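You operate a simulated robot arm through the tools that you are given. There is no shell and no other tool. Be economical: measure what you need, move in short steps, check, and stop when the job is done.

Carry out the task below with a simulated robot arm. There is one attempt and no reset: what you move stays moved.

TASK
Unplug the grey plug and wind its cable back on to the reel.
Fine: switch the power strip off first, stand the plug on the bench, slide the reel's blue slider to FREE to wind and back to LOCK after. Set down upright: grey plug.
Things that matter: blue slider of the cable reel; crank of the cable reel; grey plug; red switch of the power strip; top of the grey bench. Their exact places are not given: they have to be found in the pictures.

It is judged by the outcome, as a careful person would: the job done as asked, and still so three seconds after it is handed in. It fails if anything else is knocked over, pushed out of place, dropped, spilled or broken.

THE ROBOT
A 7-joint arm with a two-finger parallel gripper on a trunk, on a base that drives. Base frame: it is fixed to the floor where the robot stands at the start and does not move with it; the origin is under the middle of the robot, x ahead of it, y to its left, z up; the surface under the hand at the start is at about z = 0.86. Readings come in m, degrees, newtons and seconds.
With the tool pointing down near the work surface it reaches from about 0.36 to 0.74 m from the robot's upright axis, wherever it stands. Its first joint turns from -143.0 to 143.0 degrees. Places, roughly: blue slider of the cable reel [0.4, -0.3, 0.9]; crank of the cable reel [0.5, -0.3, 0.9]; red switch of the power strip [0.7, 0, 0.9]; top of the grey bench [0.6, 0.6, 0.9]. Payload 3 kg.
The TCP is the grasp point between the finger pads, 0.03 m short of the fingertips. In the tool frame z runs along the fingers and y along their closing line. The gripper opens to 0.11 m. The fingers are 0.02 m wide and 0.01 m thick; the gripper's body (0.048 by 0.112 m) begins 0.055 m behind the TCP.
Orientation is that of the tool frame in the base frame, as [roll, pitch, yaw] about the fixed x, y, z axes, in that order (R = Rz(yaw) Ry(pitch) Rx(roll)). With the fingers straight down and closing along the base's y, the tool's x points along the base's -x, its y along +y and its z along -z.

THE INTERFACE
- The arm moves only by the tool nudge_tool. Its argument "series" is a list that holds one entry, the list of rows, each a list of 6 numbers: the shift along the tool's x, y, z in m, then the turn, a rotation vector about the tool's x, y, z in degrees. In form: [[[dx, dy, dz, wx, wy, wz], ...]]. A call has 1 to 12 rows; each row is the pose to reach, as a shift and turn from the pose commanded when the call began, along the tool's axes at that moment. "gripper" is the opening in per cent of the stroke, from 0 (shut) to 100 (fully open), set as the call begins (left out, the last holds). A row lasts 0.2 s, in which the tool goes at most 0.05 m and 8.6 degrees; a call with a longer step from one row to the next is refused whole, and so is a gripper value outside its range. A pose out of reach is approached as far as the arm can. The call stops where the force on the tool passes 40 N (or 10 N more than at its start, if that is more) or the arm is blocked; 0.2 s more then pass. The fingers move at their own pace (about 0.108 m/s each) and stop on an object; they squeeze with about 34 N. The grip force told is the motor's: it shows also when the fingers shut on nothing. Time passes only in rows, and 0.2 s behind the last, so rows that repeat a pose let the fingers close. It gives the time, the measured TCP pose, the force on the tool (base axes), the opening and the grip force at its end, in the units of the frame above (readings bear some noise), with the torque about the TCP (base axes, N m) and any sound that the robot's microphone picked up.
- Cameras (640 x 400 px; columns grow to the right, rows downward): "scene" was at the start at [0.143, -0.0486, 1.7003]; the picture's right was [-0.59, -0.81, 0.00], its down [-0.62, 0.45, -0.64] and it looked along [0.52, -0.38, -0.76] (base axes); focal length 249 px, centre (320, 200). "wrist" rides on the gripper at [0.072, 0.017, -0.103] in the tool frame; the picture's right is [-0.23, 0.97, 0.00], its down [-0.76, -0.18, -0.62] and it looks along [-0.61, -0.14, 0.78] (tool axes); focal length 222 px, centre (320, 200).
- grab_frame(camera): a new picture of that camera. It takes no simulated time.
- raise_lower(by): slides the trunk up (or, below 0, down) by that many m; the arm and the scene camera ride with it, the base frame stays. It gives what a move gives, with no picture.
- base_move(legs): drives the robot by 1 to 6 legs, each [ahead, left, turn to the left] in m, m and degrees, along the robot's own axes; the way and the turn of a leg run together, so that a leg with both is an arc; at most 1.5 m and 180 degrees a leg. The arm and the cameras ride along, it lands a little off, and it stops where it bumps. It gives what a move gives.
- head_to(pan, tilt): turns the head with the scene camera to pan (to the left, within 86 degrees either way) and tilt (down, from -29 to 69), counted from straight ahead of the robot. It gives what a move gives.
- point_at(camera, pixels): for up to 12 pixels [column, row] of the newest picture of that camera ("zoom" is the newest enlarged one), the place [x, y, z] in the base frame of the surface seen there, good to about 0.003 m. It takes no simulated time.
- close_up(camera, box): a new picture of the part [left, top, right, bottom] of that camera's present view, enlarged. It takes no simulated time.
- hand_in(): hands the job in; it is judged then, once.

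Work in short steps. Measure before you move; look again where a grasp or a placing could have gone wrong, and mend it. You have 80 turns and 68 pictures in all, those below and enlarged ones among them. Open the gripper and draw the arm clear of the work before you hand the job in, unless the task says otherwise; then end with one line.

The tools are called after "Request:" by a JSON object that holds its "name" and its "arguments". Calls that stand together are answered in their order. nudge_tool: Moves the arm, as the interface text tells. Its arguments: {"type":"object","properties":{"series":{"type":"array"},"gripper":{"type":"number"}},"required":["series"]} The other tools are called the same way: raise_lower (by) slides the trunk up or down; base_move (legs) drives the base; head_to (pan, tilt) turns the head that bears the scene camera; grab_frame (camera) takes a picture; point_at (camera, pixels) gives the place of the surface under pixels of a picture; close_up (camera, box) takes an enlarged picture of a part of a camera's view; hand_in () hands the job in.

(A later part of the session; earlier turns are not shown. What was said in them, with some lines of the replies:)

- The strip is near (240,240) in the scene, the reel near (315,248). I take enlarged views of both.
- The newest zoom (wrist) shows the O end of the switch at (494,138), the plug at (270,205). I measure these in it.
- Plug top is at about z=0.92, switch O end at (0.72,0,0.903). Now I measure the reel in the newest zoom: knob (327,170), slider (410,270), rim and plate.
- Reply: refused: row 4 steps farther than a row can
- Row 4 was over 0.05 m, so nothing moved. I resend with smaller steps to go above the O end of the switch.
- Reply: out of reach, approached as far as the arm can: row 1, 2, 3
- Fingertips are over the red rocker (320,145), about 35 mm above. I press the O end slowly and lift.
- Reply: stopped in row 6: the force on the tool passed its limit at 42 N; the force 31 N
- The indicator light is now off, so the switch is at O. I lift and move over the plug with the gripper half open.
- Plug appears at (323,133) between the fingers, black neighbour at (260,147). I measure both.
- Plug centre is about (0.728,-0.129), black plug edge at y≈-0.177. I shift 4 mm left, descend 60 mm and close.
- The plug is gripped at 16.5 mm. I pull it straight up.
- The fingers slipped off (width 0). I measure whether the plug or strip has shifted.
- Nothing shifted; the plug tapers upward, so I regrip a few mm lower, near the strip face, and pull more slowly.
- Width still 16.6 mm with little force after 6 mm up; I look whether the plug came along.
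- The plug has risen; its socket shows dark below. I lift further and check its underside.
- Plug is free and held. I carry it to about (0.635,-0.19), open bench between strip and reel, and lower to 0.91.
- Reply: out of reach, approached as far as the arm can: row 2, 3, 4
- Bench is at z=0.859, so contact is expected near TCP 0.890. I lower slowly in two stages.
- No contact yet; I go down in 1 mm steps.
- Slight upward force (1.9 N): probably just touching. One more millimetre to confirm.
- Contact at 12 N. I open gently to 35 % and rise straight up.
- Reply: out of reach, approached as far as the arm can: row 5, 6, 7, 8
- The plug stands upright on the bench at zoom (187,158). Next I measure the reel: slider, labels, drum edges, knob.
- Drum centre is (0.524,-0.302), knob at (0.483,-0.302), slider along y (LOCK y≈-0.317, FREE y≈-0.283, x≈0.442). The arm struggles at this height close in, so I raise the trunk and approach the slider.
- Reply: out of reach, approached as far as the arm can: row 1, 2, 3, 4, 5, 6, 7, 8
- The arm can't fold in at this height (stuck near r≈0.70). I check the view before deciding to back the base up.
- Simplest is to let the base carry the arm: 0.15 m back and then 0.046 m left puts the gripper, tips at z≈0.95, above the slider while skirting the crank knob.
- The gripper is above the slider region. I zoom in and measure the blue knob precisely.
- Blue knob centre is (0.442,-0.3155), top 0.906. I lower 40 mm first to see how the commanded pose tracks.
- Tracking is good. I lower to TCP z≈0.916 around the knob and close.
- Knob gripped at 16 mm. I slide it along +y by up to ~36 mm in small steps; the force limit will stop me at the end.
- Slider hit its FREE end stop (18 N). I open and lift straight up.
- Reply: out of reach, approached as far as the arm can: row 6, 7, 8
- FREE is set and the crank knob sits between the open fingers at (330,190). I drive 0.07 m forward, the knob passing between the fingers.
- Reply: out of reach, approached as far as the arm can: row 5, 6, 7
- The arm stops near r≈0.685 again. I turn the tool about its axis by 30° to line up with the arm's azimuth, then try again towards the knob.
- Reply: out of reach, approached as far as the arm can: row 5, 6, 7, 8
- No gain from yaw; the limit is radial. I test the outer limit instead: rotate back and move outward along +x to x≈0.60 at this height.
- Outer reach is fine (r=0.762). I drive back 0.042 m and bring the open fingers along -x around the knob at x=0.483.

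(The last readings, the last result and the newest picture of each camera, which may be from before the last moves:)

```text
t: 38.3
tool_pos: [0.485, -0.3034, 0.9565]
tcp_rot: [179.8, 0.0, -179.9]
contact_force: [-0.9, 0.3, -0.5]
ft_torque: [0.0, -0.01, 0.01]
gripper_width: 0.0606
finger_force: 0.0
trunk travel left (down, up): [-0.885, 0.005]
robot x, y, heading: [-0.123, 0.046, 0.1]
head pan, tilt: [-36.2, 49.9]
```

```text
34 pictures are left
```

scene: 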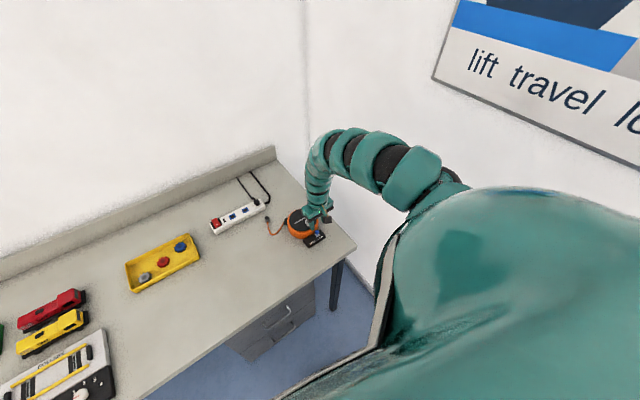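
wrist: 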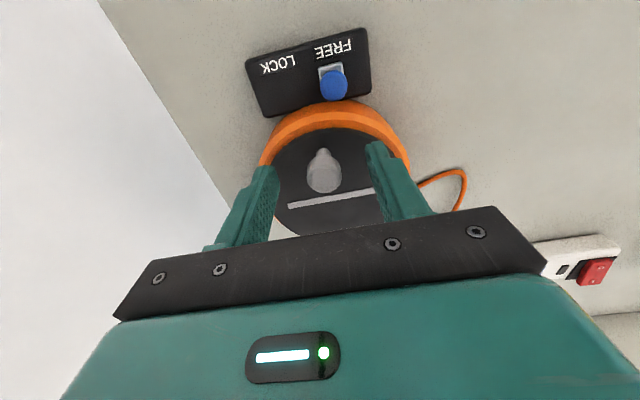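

Knob appears at (323,170). I verify its place before closing.

Request:
{"name": "close_up", "arguments": {"camera": "wrist", "box": [270, 130, 382, 200]}}

Request:
{"name": "point_at", "arguments": {"camera": "wrist", "pixels": [[323, 170], [310, 172], [337, 172], [324, 185], [323, 155], [340, 198]]}}

```text
5.71 times, centred on (326, 165) of wrist
```

zoom: 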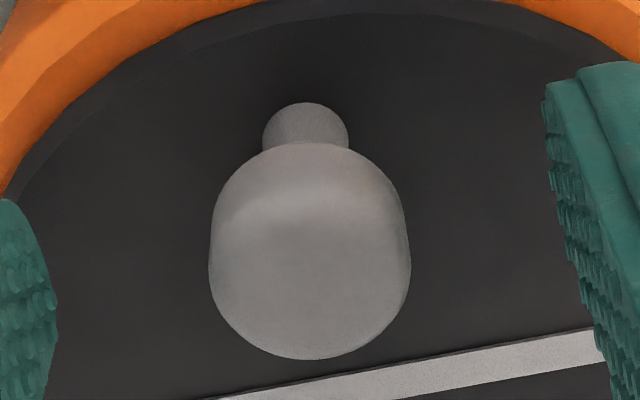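

```text
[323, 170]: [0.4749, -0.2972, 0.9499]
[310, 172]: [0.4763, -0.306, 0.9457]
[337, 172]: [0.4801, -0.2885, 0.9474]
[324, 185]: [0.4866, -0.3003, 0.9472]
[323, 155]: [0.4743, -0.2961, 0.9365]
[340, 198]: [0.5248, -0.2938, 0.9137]
```

Knob centre is about (0.480,-0.298). I shift there and close on it.

Request:
{"name": "nudge_tool", "arguments": {"gripper": 0, "series": [[[0.004, 0.004, 0, 0, 0, 0], [0.004, 0.004, 0, 0, 0, 0], [0.004, 0.004, 0, 0, 0, 0], [0.004, 0.004, 0, 0, 0, 0]]]}}

Request:
{"name": "close_up", "arguments": {"camera": "wrist", "box": [240, 90, 400, 190]}}

```text
t: 39.3
tool_pos: [0.4806, -0.2985, 0.9568]
tcp_rot: [179.8, 0.1, -180.0]
contact_force: [7.2, -2.6, 2.0]
ft_torque: [-0.01, -0.64, -0.1]
gripper_width: 0.0212
finger_force: 44.6
trunk travel left (down, up): [-0.885, 0.005]
robot x, y, heading: [-0.1254, 0.0446, 0.0]
head pan, tilt: [-36.2, 49.9]
```

```text
4.00 times, centred on (320, 140) of wrist
```

zoom: 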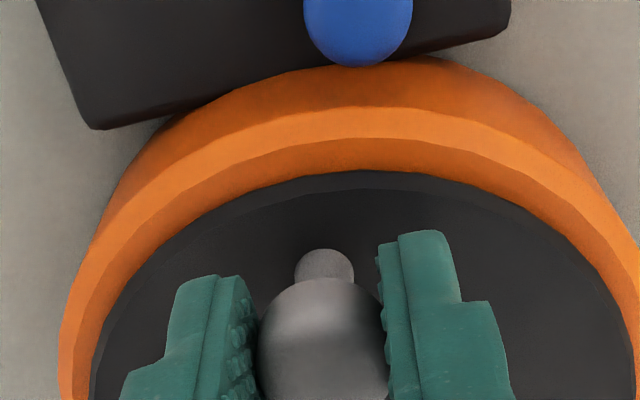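

Knob gripped (21 mm). I try a clockwise arc (seen from above) of about 55° to see how the crank and cable respond.

Request:
{"name": "nudge_tool", "arguments": {"series": [[[-0.0013, 0.0072, 0, 0, 0, 0], [-0.0055, 0.0173, 0, 0, 0, 0], [-0.0121, 0.026, 0, 0, 0, 0], [-0.0208, 0.0327, 0, 0, 0, 0]]]}}

Request:
{"name": "grab_frame", "arguments": {"camera": "wrist"}}

Request:
{"name": "close_up", "arguments": {"camera": "scene", "box": [220, 180, 348, 260]}}

```text
t: 40.3
tool_pos: [0.4999, -0.2663, 0.9577]
tcp_rot: [179.8, 0.0, -179.9]
contact_force: [-3.9, -10.1, -1.8]
ft_torque: [-0.15, 0.03, -0.32]
gripper_width: 0.0217
finger_force: 45.5
trunk travel left (down, up): [-0.885, 0.005]
robot x, y, heading: [-0.1261, 0.0461, 0.2]
head pan, tilt: [-36.2, 49.9]
```

```text
31 pictures are left
```

wrist: 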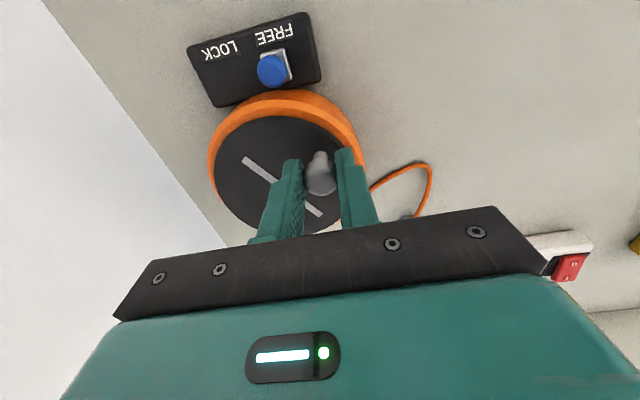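

```text
5.00 times, centred on (284, 220) of scene
```

zoom: 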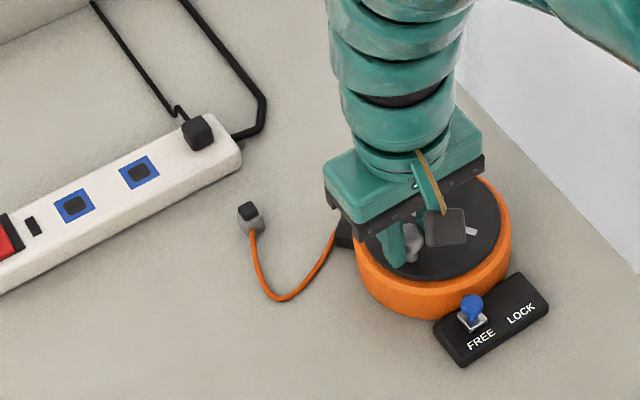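

The crank follows with ~10 N resistance. I continue clockwise another 120° and compare the cable.

Request:
{"name": "nudge_tool", "arguments": {"series": [[[-0.0101, 0.0042, 0, 0, 0, 0], [-0.021, 0.0056, 0, 0, 0, 0], [-0.0319, 0.0042, 0, 0, 0, 0], [-0.042, 0, 0, 0, 0, 0], [-0.0507, -0.0067, 0, 0, 0, 0], [-0.0574, -0.0154, 0, 0, 0, 0], [-0.0616, -0.0255, 0, 0, 0, 0], [-0.063, -0.0364, 0, 0, 0, 0]]]}}

Request:
{"name": "close_up", "arguments": {"camera": "scene", "box": [220, 180, 348, 260]}}

```text
t: 42.1
tool_pos: [0.5638, -0.3048, 0.9574]
tcp_rot: [179.9, 0.1, -179.9]
contact_force: [5.9, 3.7, 3.8]
ft_torque: [0.3, -0.19, -0.16]
gripper_width: 0.0213
finger_force: 45.2
trunk travel left (down, up): [-0.885, 0.005]
robot x, y, heading: [-0.124, 0.045, 0.3]
head pan, tilt: [-36.2, 49.9]
```

```text
5.00 times, centred on (284, 220) of scene
```

zoom: 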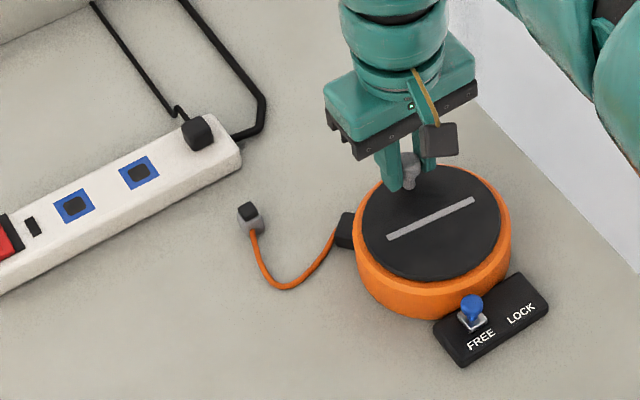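

Cable dip rose from row 299 to 288: clockwise winds it in. I continue 240° more and watch the slack.

Request:
{"name": "nudge_tool", "arguments": {"series": [[[0.0025, -0.0144, 0, 0, 0, 0], [0.0098, -0.027, 0, 0, 0, 0], [0.021, -0.0364, 0, 0, 0, 0], [0.0347, -0.0414, 0, 0, 0, 0], [0.0493, -0.0414, 0, 0, 0, 0], [0.063, -0.0364, 0, 0, 0, 0], [0.0742, -0.027, 0, 0, 0, 0], [0.0815, -0.0144, 0, 0, 0, 0], [0.084, 0, 0, 0, 0, 0], [0.0815, 0.0144, 0, 0, 0, 0], [0.0742, 0.027, 0, 0, 0, 0], [0.063, 0.0364, 0, 0, 0, 0]]]}}

Request:
{"name": "close_up", "arguments": {"camera": "scene", "box": [220, 180, 348, 260]}}

```text
t: 43.4
tool_pos: [0.5134, -0.3388, 0.9575]
tcp_rot: [179.6, 0.4, -180.0]
contact_force: [6.2, 14.1, -3.8]
ft_torque: [0.54, -0.46, -0.15]
gripper_width: 0.0214
finger_force: 45.5
trunk travel left (down, up): [-0.885, 0.005]
robot x, y, heading: [-0.1219, 0.0475, 0.1]
head pan, tilt: [-36.2, 49.9]
stopped in row 6: the force on the tool passed its limit at 61 N (the readings are from after the stop); the commanded pose is now the measured one
```

```text
5.00 times, centred on (284, 220) of scene
```

zoom: 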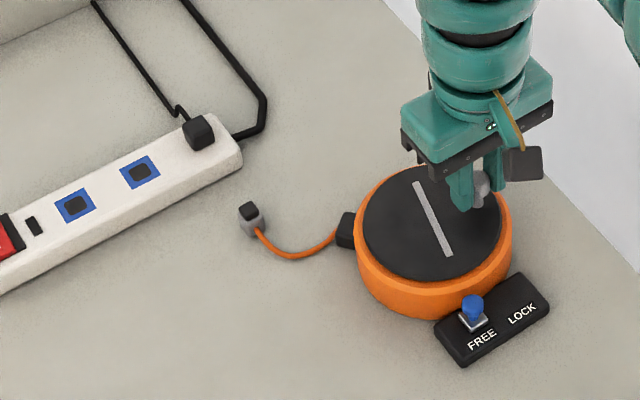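

The knob path was slightly off-centre (refit centre ≈(0.523,-0.2995), R≈0.041), and the cable is now nearly taut to the plug. Before more winding the plug must stand nearer the reel, so I release the knob and lift.

Request:
{"name": "nudge_tool", "arguments": {"gripper": 50, "series": [[[0, 0, 0, 0, 0, 0], [0, 0, 0, 0, 0, 0], [0, 0, -0.02, 0, 0, 0], [0, 0, -0.045, 0, 0, 0], [0, 0, -0.045, 0, 0, 0]]]}}

Request:
{"name": "base_move", "arguments": {"legs": [[0.125, 0.093, 0]]}}

Request:
{"name": "nudge_tool", "arguments": {"series": [[[0, 0.03, 0, 0, 0, 0], [0, 0.056, 0, 0, 0, 0], [0, 0.056, 0.02, 0, 0, 0], [0, 0.056, 0.05, 0, 0, 0], [0, 0.056, 0.05, 0, 0, 0]]]}}

Request:
{"name": "grab_frame", "arguments": {"camera": "wrist"}}

```text
t: 44.6
tool_pos: [0.5115, -0.3418, 1.0028]
tcp_rot: [179.7, 0.2, 179.8]
contact_force: [-0.4, 1.0, -0.5]
ft_torque: [-0.01, 0.05, 0.0]
gripper_width: 0.055
finger_force: 0.1
trunk travel left (down, up): [-0.885, 0.005]
robot x, y, heading: [-0.1223, 0.0453, -0.1]
head pan, tilt: [-36.2, 49.9]
```

```text
t: 46.0
tool_pos: [0.6388, -0.2473, 1.0022]
tcp_rot: [179.8, 0.2, 179.9]
contact_force: [0.2, 0.1, 0.6]
ft_torque: [-0.06, 0.02, -0.02]
gripper_width: 0.055
finger_force: 0.0
trunk travel left (down, up): [-0.885, 0.005]
robot x, y, heading: [0.0005, 0.1369, 0.1]
head pan, tilt: [-36.2, 49.9]
```

```text
t: 47.2
tool_pos: [0.637, -0.1907, 0.9528]
tcp_rot: [179.8, 0.3, 179.9]
contact_force: [0.2, 0.1, -0.1]
ft_torque: [-0.01, 0.01, 0.02]
gripper_width: 0.0551
finger_force: 0.1
trunk travel left (down, up): [-0.885, 0.005]
robot x, y, heading: [0.0021, 0.1392, 0.2]
head pan, tilt: [-36.2, 49.9]
```

```text
27 pictures are left
```

wrist: 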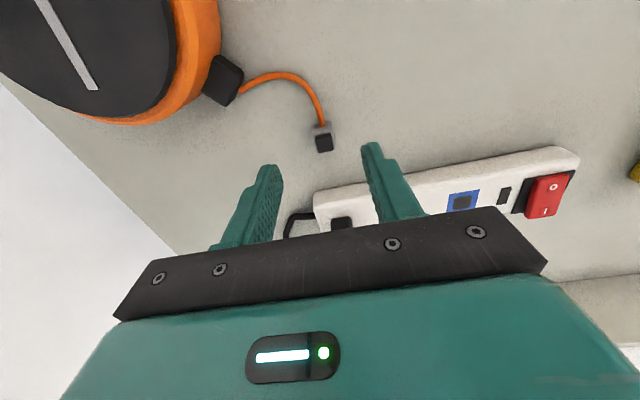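

The plug is at (323,138). I measure it, the outlet and the cable.

Request:
{"name": "close_up", "arguments": {"camera": "wrist", "box": [200, 50, 360, 150]}}

Request:
{"name": "point_at", "arguments": {"camera": "wrist", "pixels": [[324, 145], [321, 130], [317, 142], [331, 140], [231, 80], [240, 92], [275, 73], [310, 95], [222, 103]]}}

```text
4.00 times, centred on (280, 100) of wrist
```

zoom: 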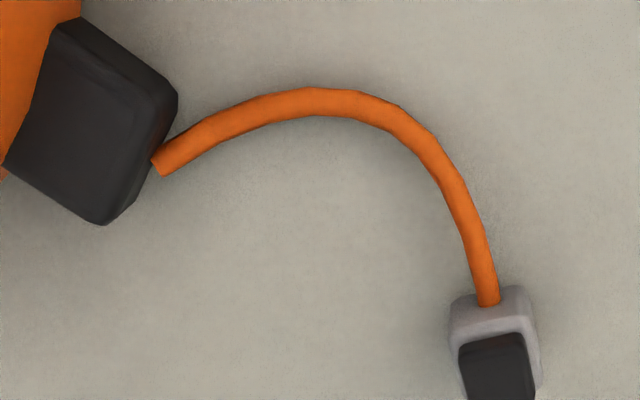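

```text
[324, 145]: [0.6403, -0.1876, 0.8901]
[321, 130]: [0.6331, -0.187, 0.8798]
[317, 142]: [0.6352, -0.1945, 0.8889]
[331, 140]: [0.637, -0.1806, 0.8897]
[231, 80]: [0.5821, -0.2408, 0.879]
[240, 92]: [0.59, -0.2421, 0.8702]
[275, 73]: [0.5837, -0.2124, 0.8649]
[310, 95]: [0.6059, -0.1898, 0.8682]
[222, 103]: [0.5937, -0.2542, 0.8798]
```

Outlet at (0.590,-0.245), plug at (0.638,-0.187). I grip the plug again at TCP z≈0.892.

Request:
{"name": "nudge_tool", "arguments": {"series": [[[-0.001, 0.003, 0.03, 0, 0, 0], [-0.001, 0.003, 0.05, 0, 0, 0], [-0.001, 0.003, 0.06, 0, 0, 0], [-0.001, 0.003, 0.06, 0, 0, 0]]]}}

Request:
{"name": "nudge_tool", "arguments": {"gripper": 0, "series": [[[0, 0, 0, 0, 0, 0], [0, 0, 0, 0, 0, 0], [0, 0, 0, 0, 0, 0]]]}}

Request:
{"name": "nudge_tool", "arguments": {"series": [[[0, 0, -0.005, 0, 0, 0], [0, 0, -0.01, 0, 0, 0], [0.007, -0.01, -0.01, 0, 0, 0], [0.014, -0.02, -0.01, 0, 0, 0], [0.02, -0.028, -0.01, 0, 0, 0], [0.02, -0.028, -0.01, 0, 0, 0]]]}}

Request:
{"name": "grab_frame", "arguments": {"camera": "wrist"}}

```text
t: 48.2
tool_pos: [0.6391, -0.1877, 0.8938]
tcp_rot: [179.6, 0.4, 179.9]
contact_force: [0.0, -0.5, -0.2]
ft_torque: [-0.05, 0.02, 0.03]
gripper_width: 0.0551
finger_force: 0.0
trunk travel left (down, up): [-0.885, 0.005]
robot x, y, heading: [0.0038, 0.1379, 0.1]
head pan, tilt: [-36.2, 49.9]
```

```text
t: 49.0
tool_pos: [0.6379, -0.1887, 0.8936]
tcp_rot: [179.7, 0.3, 179.9]
contact_force: [0.2, -0.9, 0.1]
ft_torque: [0.01, -0.01, 0.01]
gripper_width: 0.0167
finger_force: 33.6
trunk travel left (down, up): [-0.885, 0.005]
robot x, y, heading: [-0.0004, 0.1361, 0.3]
head pan, tilt: [-36.2, 49.9]
```

```text
t: 50.4
tool_pos: [0.6178, -0.215, 0.9017]
tcp_rot: [179.7, 0.3, 179.9]
contact_force: [-0.6, -0.2, -0.2]
ft_torque: [-0.01, -0.02, 0.01]
gripper_width: 0.0168
finger_force: 33.9
trunk travel left (down, up): [-0.885, 0.005]
robot x, y, heading: [0.0013, 0.1399, 0.2]
head pan, tilt: [-36.2, 49.9]
```

```text
25 pictures are left
```

wrist: 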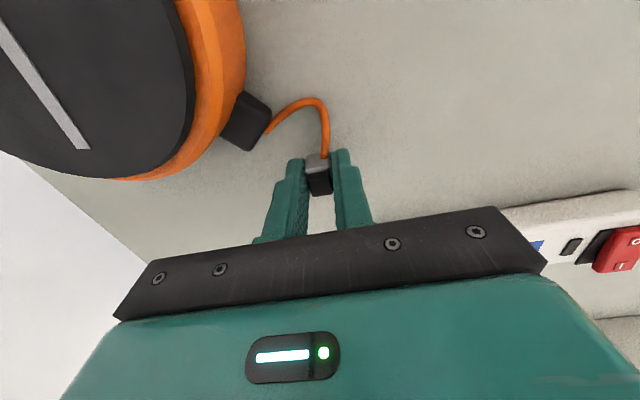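

Plug moved and held. I lower 8 mm then by millimetres to contact.

Request:
{"name": "nudge_tool", "arguments": {"series": [[[0, 0, 0.005, 0, 0, 0], [0, 0, 0.009, 0, 0, 0], [0, 0, 0.009, 0, 0, 0]]]}}

Request:
{"name": "nudge_tool", "arguments": {"series": [[[0, 0, 0.001, 0, 0, 0], [0, 0, 0.001, 0, 0, 0]]]}}

```text
t: 51.2
tool_pos: [0.6167, -0.2158, 0.8924]
tcp_rot: [179.5, 0.3, 179.9]
contact_force: [-0.7, 0.5, 0.0]
ft_torque: [0.01, -0.02, 0.0]
gripper_width: 0.0167
finger_force: 34.3
trunk travel left (down, up): [-0.885, 0.005]
robot x, y, heading: [-0.0003, 0.1407, 0.4]
head pan, tilt: [-36.2, 49.9]
```

```text
t: 51.8
tool_pos: [0.6183, -0.2149, 0.8931]
tcp_rot: [179.7, 0.3, 179.9]
contact_force: [-1.1, 0.3, 4.3]
ft_torque: [-0.04, -0.02, -0.01]
gripper_width: 0.0168
finger_force: 34.0
trunk travel left (down, up): [-0.885, 0.005]
robot x, y, heading: [0.001, 0.141, 0.3]
head pan, tilt: [-36.2, 49.9]
```

Light contact (4 N). I release, lift, and drive back to the crank position.

Request:
{"name": "nudge_tool", "arguments": {"gripper": 35, "series": [[[0, 0, 0, 0, 0, 0], [0, 0, 0, 0, 0, 0], [0, 0, -0.015, 0, 0, 0], [0, 0, -0.05, 0, 0, 0], [0, 0, -0.09, 0, 0, 0], [-0.005, 0, -0.108, 0, 0, 0], [-0.005, 0, -0.108, 0, 0, 0]]]}}

Request:
{"name": "grab_frame", "arguments": {"camera": "wrist"}}

Request:
{"name": "base_move", "arguments": {"legs": [[-0.125, -0.094, 0]]}}

```text
t: 53.4
tool_pos: [0.623, -0.2165, 0.9994]
tcp_rot: [179.7, 0.3, 179.8]
contact_force: [-0.8, 0.2, 0.0]
ft_torque: [0.02, 0.0, 0.0]
gripper_width: 0.0385
finger_force: 0.1
trunk travel left (down, up): [-0.885, 0.005]
robot x, y, heading: [0.0004, 0.1416, -0.0]
head pan, tilt: [-36.2, 49.9]
```

```text
24 pictures are left
```

wrist: 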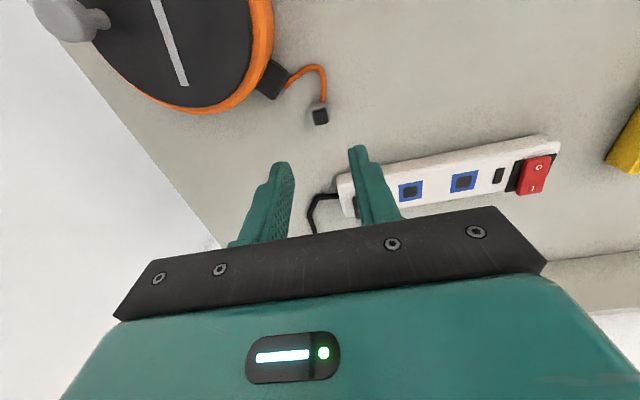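

```text
t: 54.8
tool_pos: [0.4983, -0.3113, 1.001]
tcp_rot: [179.6, 0.2, 179.8]
contact_force: [-1.0, 0.0, 0.4]
ft_torque: [0.01, 0.03, -0.01]
gripper_width: 0.0384
finger_force: 0.2
trunk travel left (down, up): [-0.885, 0.005]
robot x, y, heading: [-0.1269, 0.0447, 0.1]
head pan, tilt: [-36.2, 49.9]
```

The plug stands at its new spot. I move the open gripper over the knob's expected place (0.513,-0.34) and look.

Request:
{"name": "nudge_tool", "arguments": {"gripper": 55, "series": [[[-0.008, -0.015, 0, 0, 0, 0], [-0.015, -0.029, 0, 0, 0, 0], [-0.015, -0.029, 0.01, 0, 0, 0], [-0.015, -0.029, 0.01, 0, 0, 0]]]}}

Request:
{"name": "close_up", "arguments": {"camera": "wrist", "box": [240, 70, 400, 170]}}

Request:
{"name": "close_up", "arguments": {"camera": "scene", "box": [220, 180, 348, 260]}}

```text
t: 55.8
tool_pos: [0.5131, -0.3406, 0.9898]
tcp_rot: [179.8, 0.1, 179.8]
contact_force: [-0.8, -0.3, 0.3]
ft_torque: [0.03, 0.0, 0.0]
gripper_width: 0.0606
finger_force: 0.1
trunk travel left (down, up): [-0.885, 0.005]
robot x, y, heading: [-0.1234, 0.0467, -0.3]
head pan, tilt: [-36.2, 49.9]
```

```text
4.00 times, centred on (320, 120) of wrist
```

zoom: 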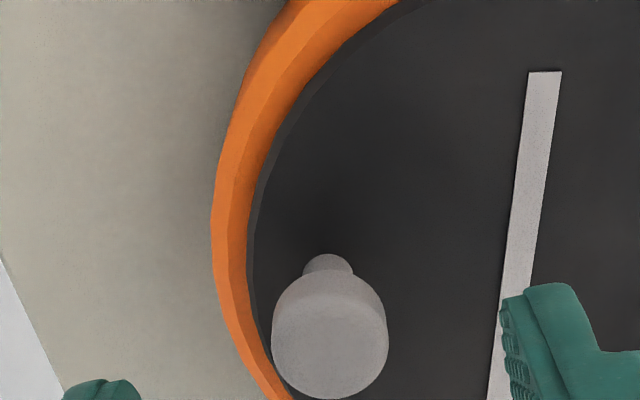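

```text
5.00 times, centred on (284, 220) of scene
```

zoom: 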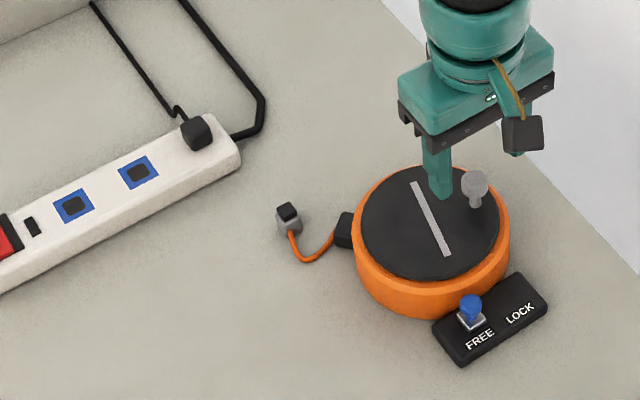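

I measure the knob in the newest (scene) zoom at (475,180), plus drum rim and plug.

Request:
{"name": "point_at", "arguments": {"camera": "zoom", "pixels": [[475, 178], [465, 180], [486, 180], [475, 203], [364, 230], [498, 225], [432, 275], [440, 168], [288, 210], [340, 222], [310, 260], [417, 185]]}}

```text
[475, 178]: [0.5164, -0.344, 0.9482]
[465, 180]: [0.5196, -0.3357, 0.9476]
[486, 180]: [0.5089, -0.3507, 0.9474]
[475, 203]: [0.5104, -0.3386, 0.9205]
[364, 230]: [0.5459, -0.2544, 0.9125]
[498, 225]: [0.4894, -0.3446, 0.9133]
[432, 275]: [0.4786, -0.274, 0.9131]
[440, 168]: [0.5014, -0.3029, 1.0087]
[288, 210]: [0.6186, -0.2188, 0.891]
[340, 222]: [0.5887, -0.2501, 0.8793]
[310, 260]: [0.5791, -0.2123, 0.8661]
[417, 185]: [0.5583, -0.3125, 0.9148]
```

Knob at (0.513,-0.342). I lower around it and close.

Request:
{"name": "nudge_tool", "arguments": {"series": [[[0, -0.001, 0.015, 0, 0, 0], [0, -0.001, 0.033, 0, 0, 0], [0, -0.001, 0.033, 0, 0, 0]]]}}

Request:
{"name": "nudge_tool", "arguments": {"gripper": 0, "series": [[[0, 0, 0, 0, 0, 0], [0, 0, 0, 0, 0, 0], [0, 0, 0, 0, 0, 0]]]}}

Request:
{"name": "nudge_tool", "arguments": {"series": [[[0.0102, 0.0041, 0, 0, 0, 0], [0.019, 0.0107, 0, 0, 0, 0], [0.0258, 0.0193, 0, 0, 0, 0], [0.0301, 0.0294, 0, 0, 0, 0], [0.0316, 0.0403, 0, 0, 0, 0], [0.0303, 0.0511, 0, 0, 0, 0], [0.0262, 0.0613, 0, 0, 0, 0], [0.0196, 0.0701, 0, 0, 0, 0]]]}}

Request:
{"name": "close_up", "arguments": {"camera": "scene", "box": [220, 180, 348, 260]}}

```text
t: 56.6
tool_pos: [0.5123, -0.3414, 0.9557]
tcp_rot: [179.7, 0.2, 179.8]
contact_force: [0.1, -0.4, -0.1]
ft_torque: [-0.01, -0.01, 0.02]
gripper_width: 0.0605
finger_force: 0.1
trunk travel left (down, up): [-0.885, 0.005]
robot x, y, heading: [-0.1236, 0.0467, -0.1]
head pan, tilt: [-36.2, 49.9]
```

```text
t: 57.4
tool_pos: [0.513, -0.3399, 0.9572]
tcp_rot: [179.7, 0.3, 179.9]
contact_force: [3.7, 10.1, -3.8]
ft_torque: [0.21, -0.82, -0.02]
gripper_width: 0.0214
finger_force: 45.0
trunk travel left (down, up): [-0.885, 0.005]
robot x, y, heading: [-0.1281, 0.0437, 0.1]
head pan, tilt: [-36.2, 49.9]
```

```text
t: 58.6
tool_pos: [0.4777, -0.3136, 0.9577]
tcp_rot: [180.0, 0.0, 179.4]
contact_force: [-4.5, -15.6, -5.5]
ft_torque: [-0.29, -1.13, -0.18]
gripper_width: 0.0214
finger_force: 44.6
trunk travel left (down, up): [-0.885, 0.005]
robot x, y, heading: [-0.1247, 0.043, -0.1]
head pan, tilt: [-36.2, 49.9]
stopped in row 5: the force on the tool passed its limit at 45 N (the readings are from after the stop); the commanded pose is now the measured one
```

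```text
5.00 times, centred on (284, 220) of scene
```

zoom: 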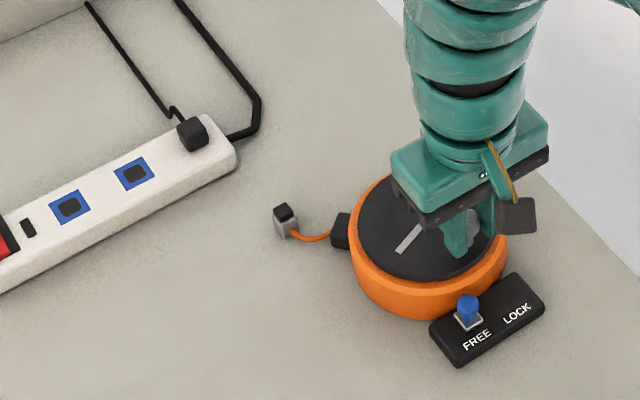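

Resistance grew to 45 N and the visible cable is now short. I look closely at the plug and cable.

Request:
{"name": "close_up", "arguments": {"camera": "scene", "box": [264, 212, 312, 242]}}

Request:
{"name": "point_at", "arguments": {"camera": "zoom", "pixels": [[150, 150], [150, 190], [155, 250], [200, 320], [260, 340], [330, 320], [370, 290], [400, 240]]}}

Request:
{"name": "grab_frame", "arguments": {"camera": "wrist"}}

```text
13.33 times, centred on (288, 227) of scene
```

zoom: 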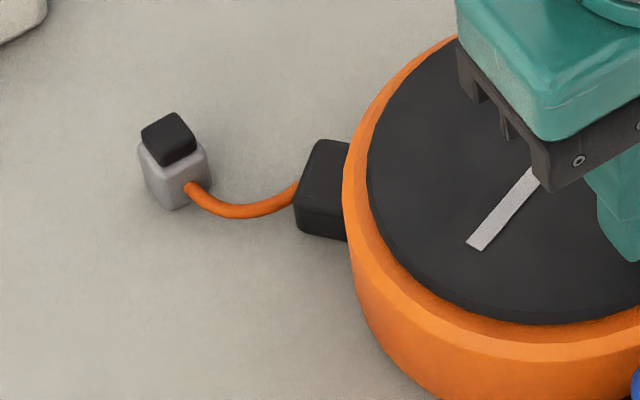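

```text
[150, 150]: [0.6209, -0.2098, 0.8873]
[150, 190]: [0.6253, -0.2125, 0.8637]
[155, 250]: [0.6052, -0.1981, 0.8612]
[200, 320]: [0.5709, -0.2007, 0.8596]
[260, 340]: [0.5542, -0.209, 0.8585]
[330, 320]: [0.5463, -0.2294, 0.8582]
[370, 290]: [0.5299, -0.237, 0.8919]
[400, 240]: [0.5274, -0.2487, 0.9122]
```

```text
19 pictures are left
```

wrist: 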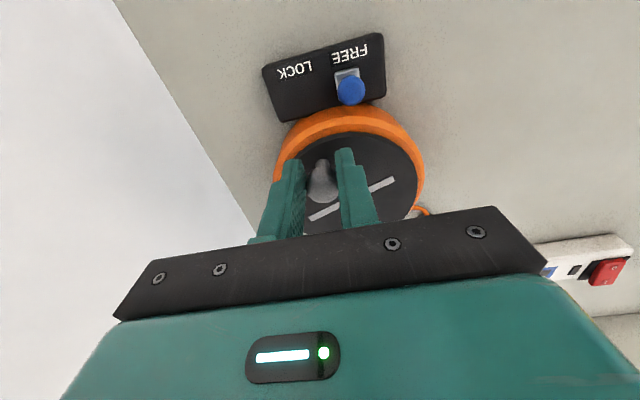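

The plug stands and ~4 cm of cable with slight slack remains. I try 30° more, slower and re-centred on the knob, watching force.

Request:
{"name": "nudge_tool", "arguments": {"series": [[[-0.003, 0.003, 0, 0, 0, 0], [-0.0043, 0.007, 0, 0, 0, 0], [-0.004, 0.0107, 0, 0, 0, 0], [-0.0038, 0.0143, 0, 0, 0, 0], [-0.004, 0.018, 0, 0, 0, 0], [-0.0046, 0.0216, 0, 0, 0, 0]]]}}

Request:
{"name": "close_up", "arguments": {"camera": "scene", "box": [264, 212, 312, 242]}}

```text
t: 59.2
tool_pos: [0.4761, -0.3143, 0.9576]
tcp_rot: [-179.9, -0.4, 178.9]
contact_force: [-5.0, -17.0, -5.6]
ft_torque: [-0.61, -0.33, -0.25]
gripper_width: 0.0215
finger_force: 44.5
trunk travel left (down, up): [-0.885, 0.005]
robot x, y, heading: [-0.1271, 0.0458, -0.4]
head pan, tilt: [-36.2, 49.9]
stopped in row 2: the force on the tool passed its limit at 44 N (the readings are from after the stop); the commanded pose is now the measured one
```

```text
13.33 times, centred on (288, 227) of scene
```

zoom: 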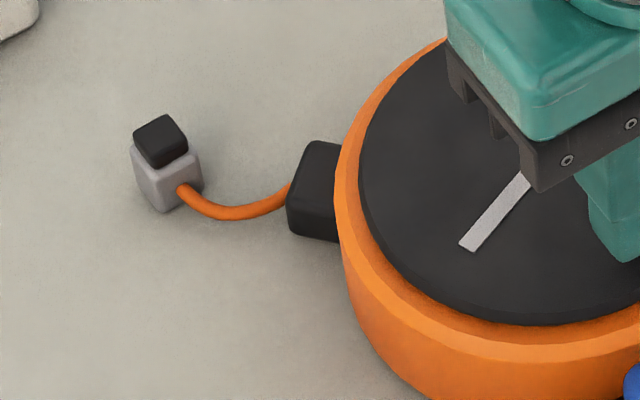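

It's a hard stop: the cable length is now limited by the plug's position (just as before). I'll move the plug closer to the outlet, turned 45° to face it, then finish winding; first release the knob, lift and drive to the plug.

Request:
{"name": "nudge_tool", "arguments": {"gripper": 50, "series": [[[-0.003, -0.001, 0, 0, 0, 0], [-0.003, -0.001, 0, 0, 0, 0], [-0.003, -0.001, -0.02, 0, 0, 0], [-0.004, -0.001, -0.042, 0, 0, 0], [-0.004, -0.001, -0.042, 0, 0, 0]]]}}

Request:
{"name": "base_move", "arguments": {"legs": [[0.132, 0.0985, 0]]}}

Request:
{"name": "grab_frame", "arguments": {"camera": "wrist"}}

```text
t: 60.4
tool_pos: [0.4817, -0.3117, 0.9885]
tcp_rot: [-179.9, -0.2, 179.1]
contact_force: [-0.8, -0.3, 0.3]
ft_torque: [0.02, -0.01, -0.04]
gripper_width: 0.055
finger_force: 0.1
out of reach, approached as far as the arm can: row 4, 5
trunk travel left (down, up): [-0.885, 0.005]
robot x, y, heading: [-0.1256, 0.0473, -0.5]
head pan, tilt: [-36.2, 49.9]
```

```text
t: 61.9
tool_pos: [0.6154, -0.2132, 0.9877]
tcp_rot: [-179.9, -0.2, 179.0]
contact_force: [0.7, -0.7, -0.4]
ft_torque: [0.0, 0.01, 0.0]
gripper_width: 0.0548
finger_force: 0.0
trunk travel left (down, up): [-0.885, 0.005]
robot x, y, heading: [0.0102, 0.1389, -0.1]
head pan, tilt: [-36.2, 49.9]
```

```text
17 pictures are left
```

wrist: 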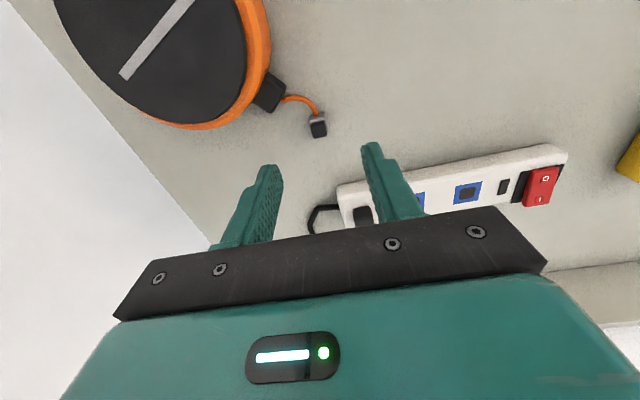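

I measure the plug at (318,127) and the outlet's corners from this picture.

Request:
{"name": "point_at", "arguments": {"camera": "wrist", "pixels": [[319, 131], [318, 124], [313, 130], [325, 129], [317, 117], [283, 85], [271, 110], [286, 95], [270, 80]]}}

```text
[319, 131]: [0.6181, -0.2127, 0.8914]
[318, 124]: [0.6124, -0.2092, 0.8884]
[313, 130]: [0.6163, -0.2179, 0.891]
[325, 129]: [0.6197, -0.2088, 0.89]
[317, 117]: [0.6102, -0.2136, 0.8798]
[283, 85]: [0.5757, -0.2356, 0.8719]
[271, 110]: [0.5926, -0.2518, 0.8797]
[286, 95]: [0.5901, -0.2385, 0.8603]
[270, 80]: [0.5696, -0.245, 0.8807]
```

Plug centre ≈(0.617,-0.213). I descend on it and close.

Request:
{"name": "nudge_tool", "arguments": {"gripper": 40, "series": [[[-0.003, 0, 0.03, 0, 0, 0], [-0.003, 0, 0.06, 0, 0, 0], [-0.003, 0, 0.085, 0, 0, 0], [-0.003, 0, 0.0945, 0, 0, 0], [-0.003, 0, 0.0945, 0, 0, 0]]]}}

Request:
{"name": "nudge_tool", "arguments": {"gripper": 0, "series": [[[0, 0, 0, 0, 0, 0], [0, 0, 0, 0, 0, 0], [0, 0, 0, 0, 0, 0]]]}}

```text
t: 63.1
tool_pos: [0.6178, -0.2122, 0.8944]
tcp_rot: [-179.9, -0.2, 179.1]
contact_force: [1.0, -1.4, -0.1]
ft_torque: [0.01, 0.02, -0.01]
gripper_width: 0.0438
finger_force: 0.0
trunk travel left (down, up): [-0.885, 0.005]
robot x, y, heading: [0.0065, 0.138, -0.1]
head pan, tilt: [-36.2, 49.9]
```

```text
t: 63.9
tool_pos: [0.6186, -0.214, 0.8939]
tcp_rot: [-179.9, -0.2, 179.0]
contact_force: [0.4, -0.7, 0.1]
ft_torque: [0.01, 0.02, 0.0]
gripper_width: 0.017
finger_force: 33.9
trunk travel left (down, up): [-0.885, 0.005]
robot x, y, heading: [0.0077, 0.1414, -0.3]
head pan, tilt: [-36.2, 49.9]
```

Gripped. I lift 6 mm, turn 44° so the cable side faces the outlet, and shift to about (0.608,-0.225).

Request:
{"name": "nudge_tool", "arguments": {"series": [[[0, 0, -0.006, 0, 0, 0], [0.001, -0.001, -0.008, 0, 0, -8], [0.003, -0.003, -0.008, 0, 0, -16], [0.005, -0.006, -0.008, 0, 0, -24], [0.007, -0.008, -0.008, 0, 0, -32], [0.009, -0.01, -0.008, 0, 0, -40], [0.01, -0.012, -0.008, 0, 0, -44], [0.01, -0.012, -0.008, 0, 0, -44]]]}}

Request:
{"name": "grab_frame", "arguments": {"camera": "wrist"}}

```text
t: 65.7
tool_pos: [0.6079, -0.2243, 0.9015]
tcp_rot: [179.9, -0.3, -136.9]
contact_force: [-0.5, -0.3, 0.0]
ft_torque: [0.03, -0.03, 0.0]
gripper_width: 0.017
finger_force: 34.0
trunk travel left (down, up): [-0.885, 0.005]
robot x, y, heading: [0.0087, 0.1417, -0.4]
head pan, tilt: [-36.2, 49.9]
```

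```text
16 pictures are left
```

wrist: 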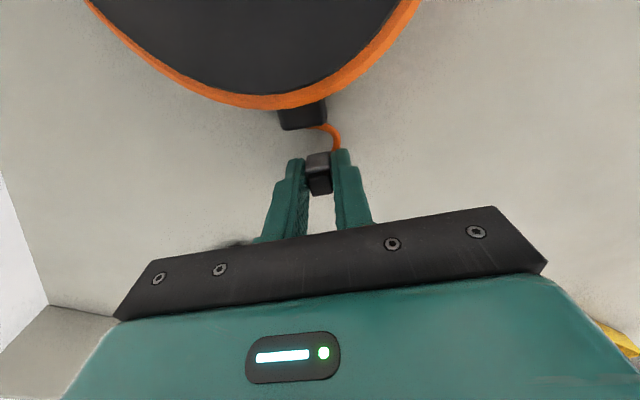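

The plug now faces the outlet. I lower to contact.

Request:
{"name": "nudge_tool", "arguments": {"series": [[[0, 0, 0.005, 0, 0, 0], [0, 0, 0.0085, 0, 0, 0], [0, 0, 0.0085, 0, 0, 0]]]}}

Request:
{"name": "nudge_tool", "arguments": {"series": [[[0, 0, 0.001, 0, 0, 0], [0, 0, 0.001, 0, 0, 0]]]}}

```text
t: 66.5
tool_pos: [0.608, -0.2257, 0.8947]
tcp_rot: [180.0, -0.1, -137.0]
contact_force: [1.4, -0.1, 4.1]
ft_torque: [0.01, -0.02, 0.01]
gripper_width: 0.0169
finger_force: 34.0
trunk travel left (down, up): [-0.885, 0.005]
robot x, y, heading: [0.0085, 0.1438, -0.3]
head pan, tilt: [-36.2, 49.9]
```

```text
t: 67.1
tool_pos: [0.6077, -0.225, 0.893]
tcp_rot: [-179.9, -0.1, -136.9]
contact_force: [2.0, -1.8, 14.6]
ft_torque: [0.02, -0.06, 0.02]
gripper_width: 0.017
finger_force: 34.0
trunk travel left (down, up): [-0.885, 0.005]
robot x, y, heading: [0.0077, 0.1411, -0.3]
head pan, tilt: [-36.2, 49.9]
```

Firm contact. I release, lift straight, then turn the tool back.

Request:
{"name": "nudge_tool", "arguments": {"gripper": 35, "series": [[[0, 0, -0.001, 0, 0, 0], [0, 0, -0.001, 0, 0, 0], [0, 0, -0.001, 0, 0, 0], [0, 0, -0.025, 0, 0, 0], [0, 0, -0.06, 0, 0, 0], [-0.0073, -0.0068, -0.09, 0, 0, 8], [-0.0073, -0.0068, -0.1, 0, 0, 16], [-0.0073, -0.0068, -0.1, 0, 0, 24], [-0.0073, -0.0068, -0.1, 0, 0, 32], [-0.0073, -0.0068, -0.1, 0, 0, 40], [-0.0073, -0.0068, -0.1, 0, 0, 43], [-0.0073, -0.0068, -0.1, 0, 0, 43]]]}}

Request:
{"name": "grab_frame", "arguments": {"camera": "wrist"}}

```text
t: 69.7
tool_pos: [0.6188, -0.2248, 0.992]
tcp_rot: [-179.8, -0.2, -180.0]
contact_force: [-0.3, 0.1, -0.3]
ft_torque: [0.03, 0.06, -0.03]
gripper_width: 0.0385
finger_force: 0.0
trunk travel left (down, up): [-0.885, 0.005]
robot x, y, heading: [0.0092, 0.1424, -0.2]
head pan, tilt: [-36.2, 49.9]
```

```text
15 pictures are left
```

wrist: 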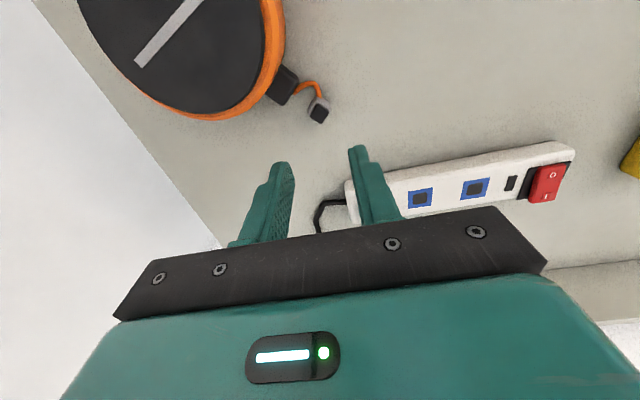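

The plug stands close to the outlet. I drive back to the crank with fingers wide and check the knob.

Request:
{"name": "base_move", "arguments": {"legs": [[-0.137, -0.09, 0]]}}

Request:
{"name": "nudge_tool", "arguments": {"gripper": 60, "series": [[[0, 0, 0, 0, 0, 0], [0, 0, 0, 0, 0, 0]]]}}

Request:
{"name": "grab_frame", "arguments": {"camera": "wrist"}}

Request:
{"name": "point_at", "arguments": {"camera": "wrist", "pixels": [[320, 150], [320, 160], [320, 140], [310, 150], [330, 150], [320, 170]]}}

```text
t: 71.1
tool_pos: [0.4769, -0.315, 0.9937]
tcp_rot: [180.0, 0.0, 180.0]
contact_force: [-0.1, 0.2, 0.7]
ft_torque: [0.03, -0.04, -0.02]
gripper_width: 0.0387
finger_force: 0.1
trunk travel left (down, up): [-0.885, 0.005]
robot x, y, heading: [-0.1347, 0.0528, -0.4]
head pan, tilt: [-36.2, 49.9]
```

```text
t: 71.7
tool_pos: [0.4789, -0.3151, 0.9927]
tcp_rot: [-179.8, -0.2, 180.0]
contact_force: [-0.3, 0.5, 0.9]
ft_torque: [-0.02, 0.01, 0.02]
gripper_width: 0.0661
finger_force: 0.0
trunk travel left (down, up): [-0.885, 0.005]
robot x, y, heading: [-0.1323, 0.0487, -0.6]
head pan, tilt: [-36.2, 49.9]
```

```text
14 pictures are left
```

wrist: 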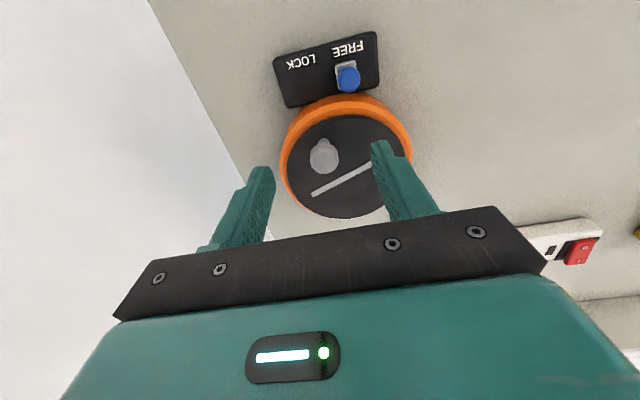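

```text
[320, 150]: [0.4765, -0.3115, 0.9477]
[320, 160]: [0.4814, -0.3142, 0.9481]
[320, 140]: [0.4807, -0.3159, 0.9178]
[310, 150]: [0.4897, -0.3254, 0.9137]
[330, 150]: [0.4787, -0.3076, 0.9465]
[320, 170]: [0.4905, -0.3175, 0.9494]
```

Knob centre ≈(0.4825,-0.3125). I lower around it, close, and continue clockwise slowly.

Request:
{"name": "nudge_tool", "arguments": {"series": [[[-0.004, 0.0025, 0.015, 0, 0, 0], [-0.004, 0.0025, 0.036, 0, 0, 0], [-0.004, 0.0025, 0.036, 0, 0, 0]]]}}

Request:
{"name": "nudge_tool", "arguments": {"gripper": 0, "series": [[[0, 0, 0, 0, 0, 0], [0, 0, 0, 0, 0, 0], [0, 0, 0, 0, 0, 0]]]}}

Request:
{"name": "nudge_tool", "arguments": {"series": [[[0.0013, 0.0057, 0, 0, 0, 0], [0.0018, 0.0116, 0, 0, 0, 0], [0.0015, 0.0174, 0, 0, 0, 0], [0.0004, 0.0232, 0, 0, 0, 0], [-0.0015, 0.0287, 0, 0, 0, 0], [-0.0042, 0.0339, 0, 0, 0, 0], [-0.0076, 0.0387, 0, 0, 0, 0], [-0.0116, 0.043, 0, 0, 0, 0], [-0.0161, 0.0467, 0, 0, 0, 0]]]}}

Request:
{"name": "close_up", "arguments": {"camera": "scene", "box": [256, 200, 352, 260]}}

```text
t: 72.5
tool_pos: [0.4823, -0.3125, 0.9577]
tcp_rot: [-179.9, -0.2, 180.0]
contact_force: [0.2, 0.9, -0.4]
ft_torque: [0.03, 0.01, 0.04]
gripper_width: 0.0658
finger_force: 0.0
trunk travel left (down, up): [-0.885, 0.005]
robot x, y, heading: [-0.1334, 0.0534, -0.2]
head pan, tilt: [-36.2, 49.9]
```

```text
t: 73.3
tool_pos: [0.4827, -0.3141, 0.957]
tcp_rot: [-179.8, -0.3, 179.9]
contact_force: [0.9, -8.1, 0.7]
ft_torque: [-0.2, -0.01, -0.13]
gripper_width: 0.0214
finger_force: 45.0
trunk travel left (down, up): [-0.885, 0.005]
robot x, y, heading: [-0.1354, 0.0533, -0.5]
head pan, tilt: [-36.2, 49.9]
```

```text
t: 73.9
tool_pos: [0.4827, -0.3133, 0.957]
tcp_rot: [-179.6, 0.0, 179.7]
contact_force: [0.5, -17.7, -12.8]
ft_torque: [-0.47, -0.96, -0.08]
gripper_width: 0.0212
finger_force: 45.0
trunk travel left (down, up): [-0.885, 0.005]
robot x, y, heading: [-0.1363, 0.0536, -0.6]
head pan, tilt: [-36.2, 49.9]
stopped in row 2: the force on the tool passed its limit at 45 N (the readings are from after the stop); the commanded pose is now the measured one
```

```text
6.67 times, centred on (304, 230) of scene
```

zoom: 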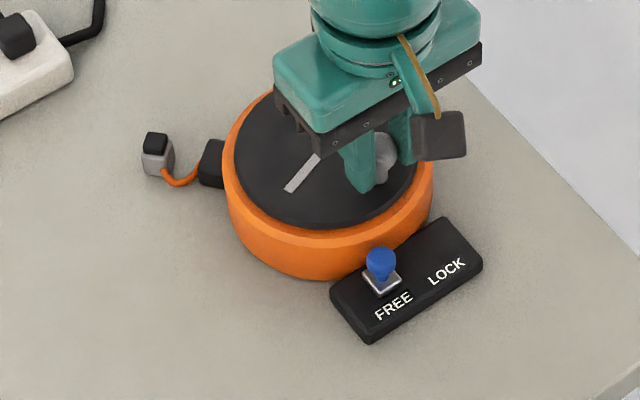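

The crank is at a hard end stop at the same angle although the cable is now slack, so it is fully wound (about 340° turned). I release, lift and let the base carry the gripper over the slider.

Request:
{"name": "nudge_tool", "arguments": {"gripper": 50, "series": [[[0, -0.001, 0, 0, 0, 0], [0, -0.001, 0, 0, 0, 0], [0, -0.001, 0, 0, 0, 0], [0, -0.001, -0.02, 0, 0, 0], [0, -0.001, -0.037, 0, 0, 0], [0, -0.001, -0.037, 0, 0, 0]]]}}

Request:
{"name": "base_move", "arguments": {"legs": [[-0.0405, 0.0315, 0]]}}

Request:
{"name": "grab_frame", "arguments": {"camera": "wrist"}}

Request:
{"name": "point_at", "arguments": {"camera": "wrist", "pixels": [[320, 140], [320, 135], [312, 138], [328, 138], [320, 130], [320, 145], [325, 142]]}}

```text
t: 75.3
tool_pos: [0.482, -0.3106, 0.9952]
tcp_rot: [-179.7, 0.1, 179.8]
contact_force: [0.1, 0.4, -0.8]
ft_torque: [0.04, 0.0, -0.03]
gripper_width: 0.0549
finger_force: 0.0
trunk travel left (down, up): [-0.885, 0.005]
robot x, y, heading: [-0.1311, 0.0536, -0.4]
head pan, tilt: [-36.2, 49.9]
```

```text
t: 76.2
tool_pos: [0.4398, -0.2778, 0.997]
tcp_rot: [-179.7, 0.2, 179.7]
contact_force: [0.1, 0.4, 0.6]
ft_torque: [-0.01, -0.02, 0.01]
gripper_width: 0.0551
finger_force: 0.0
trunk travel left (down, up): [-0.885, 0.005]
robot x, y, heading: [-0.1699, 0.0865, -0.3]
head pan, tilt: [-36.2, 49.9]
```

```text
12 pictures are left
```

wrist: 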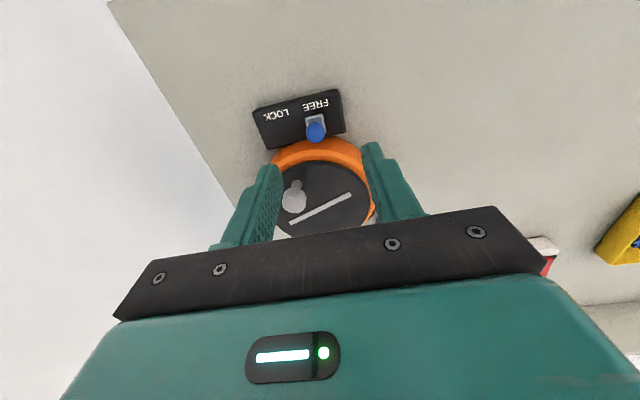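

```text
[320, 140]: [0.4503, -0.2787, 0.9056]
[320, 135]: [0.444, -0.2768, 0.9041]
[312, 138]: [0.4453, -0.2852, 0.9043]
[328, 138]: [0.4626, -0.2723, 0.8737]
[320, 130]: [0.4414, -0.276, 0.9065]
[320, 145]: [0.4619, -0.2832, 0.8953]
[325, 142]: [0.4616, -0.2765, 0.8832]
```

Blue knob ≈(0.443,-0.281). I descend to TCP 0.917, close, and slide to -y.

Request:
{"name": "nudge_tool", "arguments": {"gripper": 40, "series": [[[-0.003, -0.003, 0.03, 0, 0, 0], [-0.003, -0.003, 0.06, 0, 0, 0], [-0.003, -0.003, 0.075, 0, 0, 0], [-0.003, -0.003, 0.08, 0, 0, 0], [-0.003, -0.003, 0.08, 0, 0, 0]]]}}

Request:
{"name": "nudge_tool", "arguments": {"gripper": 0, "series": [[[0, 0, 0, 0, 0, 0], [0, 0, 0, 0, 0, 0], [0, 0, 0, 0, 0, 0]]]}}

Request:
{"name": "nudge_tool", "arguments": {"series": [[[0, -0.006, 0, 0, 0, 0], [0, -0.012, 0, 0, 0, 0], [0, -0.018, 0, 0, 0, 0], [0, -0.024, 0, 0, 0, 0], [0, -0.03, 0, 0, 0, 0], [0, -0.034, 0, 0, 0, 0], [0, -0.0365, 0, 0, 0, 0], [0, -0.0365, 0, 0, 0, 0]]]}}

Request:
{"name": "grab_frame", "arguments": {"camera": "wrist"}}

```text
t: 77.4
tool_pos: [0.4435, -0.2819, 0.9151]
tcp_rot: [-179.6, 0.1, 179.8]
contact_force: [-0.8, -0.1, 0.0]
ft_torque: [0.04, 0.02, 0.0]
gripper_width: 0.0434
finger_force: 0.0
trunk travel left (down, up): [-0.885, 0.005]
robot x, y, heading: [-0.1723, 0.0843, -0.6]
head pan, tilt: [-36.2, 49.9]
```

```text
t: 78.2
tool_pos: [0.4442, -0.2831, 0.9151]
tcp_rot: [-179.7, 0.1, 179.7]
contact_force: [0.5, -5.1, -0.1]
ft_torque: [-0.07, -0.04, -0.04]
gripper_width: 0.0158
finger_force: 45.5
trunk travel left (down, up): [-0.885, 0.005]
robot x, y, heading: [-0.1743, 0.0829, -0.4]
head pan, tilt: [-36.2, 49.9]
```

```text
t: 80.0
tool_pos: [0.4438, -0.3166, 0.915]
tcp_rot: [-179.8, 0.1, 179.9]
contact_force: [0.3, 10.7, -3.3]
ft_torque: [0.22, -0.17, -0.01]
gripper_width: 0.016
finger_force: 44.7
trunk travel left (down, up): [-0.885, 0.005]
robot x, y, heading: [-0.1714, 0.0853, -0.2]
head pan, tilt: [-36.2, 49.9]
```

```text
11 pictures are left
```

wrist: 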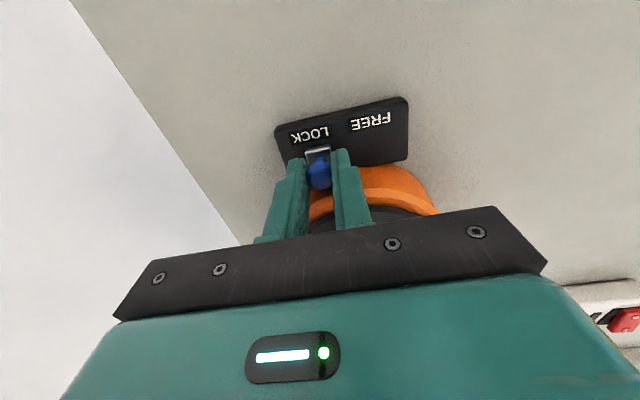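

Slider is at the LOCK end stop (11 N). I release, lift and back the robot away, then check everything.

Request:
{"name": "nudge_tool", "arguments": {"gripper": 45, "series": [[[0, 0, 0, 0, 0, 0], [0, 0, 0, 0, 0, 0], [0, 0, 0, 0, 0, 0], [0, 0, -0.025, 0, 0, 0], [0, 0, -0.06, 0, 0, 0], [0, 0, -0.09, 0, 0, 0], [0, 0, -0.09, 0, 0, 0]]]}}

Request:
{"name": "base_move", "arguments": {"legs": [[-0.15, 0, 0]]}}

Request:
{"name": "grab_frame", "arguments": {"camera": "scene"}}

```text
t: 81.6
tool_pos: [0.4447, -0.3182, 1.0052]
tcp_rot: [-179.7, 0.0, 179.9]
contact_force: [0.6, 0.1, 0.0]
ft_torque: [0.02, 0.02, 0.02]
gripper_width: 0.0495
finger_force: 0.0
trunk travel left (down, up): [-0.885, 0.005]
robot x, y, heading: [-0.1685, 0.0835, -0.4]
head pan, tilt: [-36.2, 49.9]
```

```text
t: 83.0
tool_pos: [0.2928, -0.3164, 1.0052]
tcp_rot: [-179.7, 0.0, 179.8]
contact_force: [-0.7, 0.3, 0.7]
ft_torque: [0.02, -0.03, 0.02]
gripper_width: 0.0496
finger_force: 0.0
trunk travel left (down, up): [-0.885, 0.005]
robot x, y, heading: [-0.3233, 0.0855, -0.6]
head pan, tilt: [-36.2, 49.9]
```

```text
10 pictures are left
```

scene: 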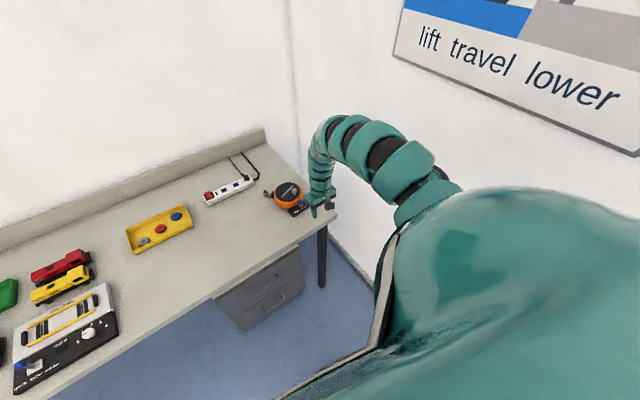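

I zoom onto the reel, plug and strip for the final check.

Request:
{"name": "close_up", "arguments": {"camera": "scene", "box": [200, 165, 328, 245]}}

Request:
{"name": "close_up", "arguments": {"camera": "scene", "box": [256, 175, 320, 215]}}

Request:
{"name": "point_at", "arguments": {"camera": "zoom", "pixels": [[117, 147], [115, 165], [225, 190], [400, 260], [420, 330]]}}

```text
5.00 times, centred on (264, 205) of scene
```

zoom: 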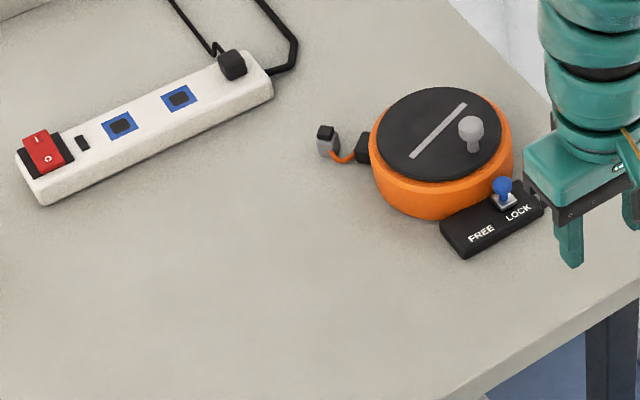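

```text
10.00 times, centred on (288, 195) of scene
```

zoom: 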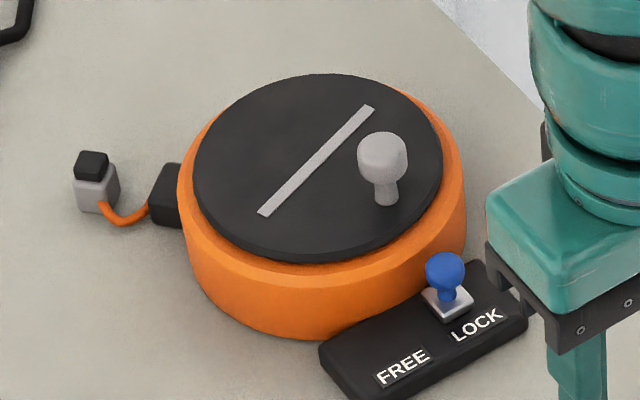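

```text
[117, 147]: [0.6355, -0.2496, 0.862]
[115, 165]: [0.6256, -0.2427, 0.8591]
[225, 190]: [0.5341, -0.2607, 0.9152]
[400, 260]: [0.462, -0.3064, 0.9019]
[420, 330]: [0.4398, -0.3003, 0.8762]
```

The switch is off with its lamp dark, and the plug stands upright by the outlet. The cable is wound in, the slider is at LOCK and the arm is clear, so I hand in.

Request:
{"name": "hand_in", "arguments": {}}

```text
The job is handed in.
```

The job is handed in: strip switched off, grey plug pulled and standing upright next to the reel, cable wound until the crank hit a stop (about 340°, with a few centimetres of slack cable still out), slider back at LOCK.
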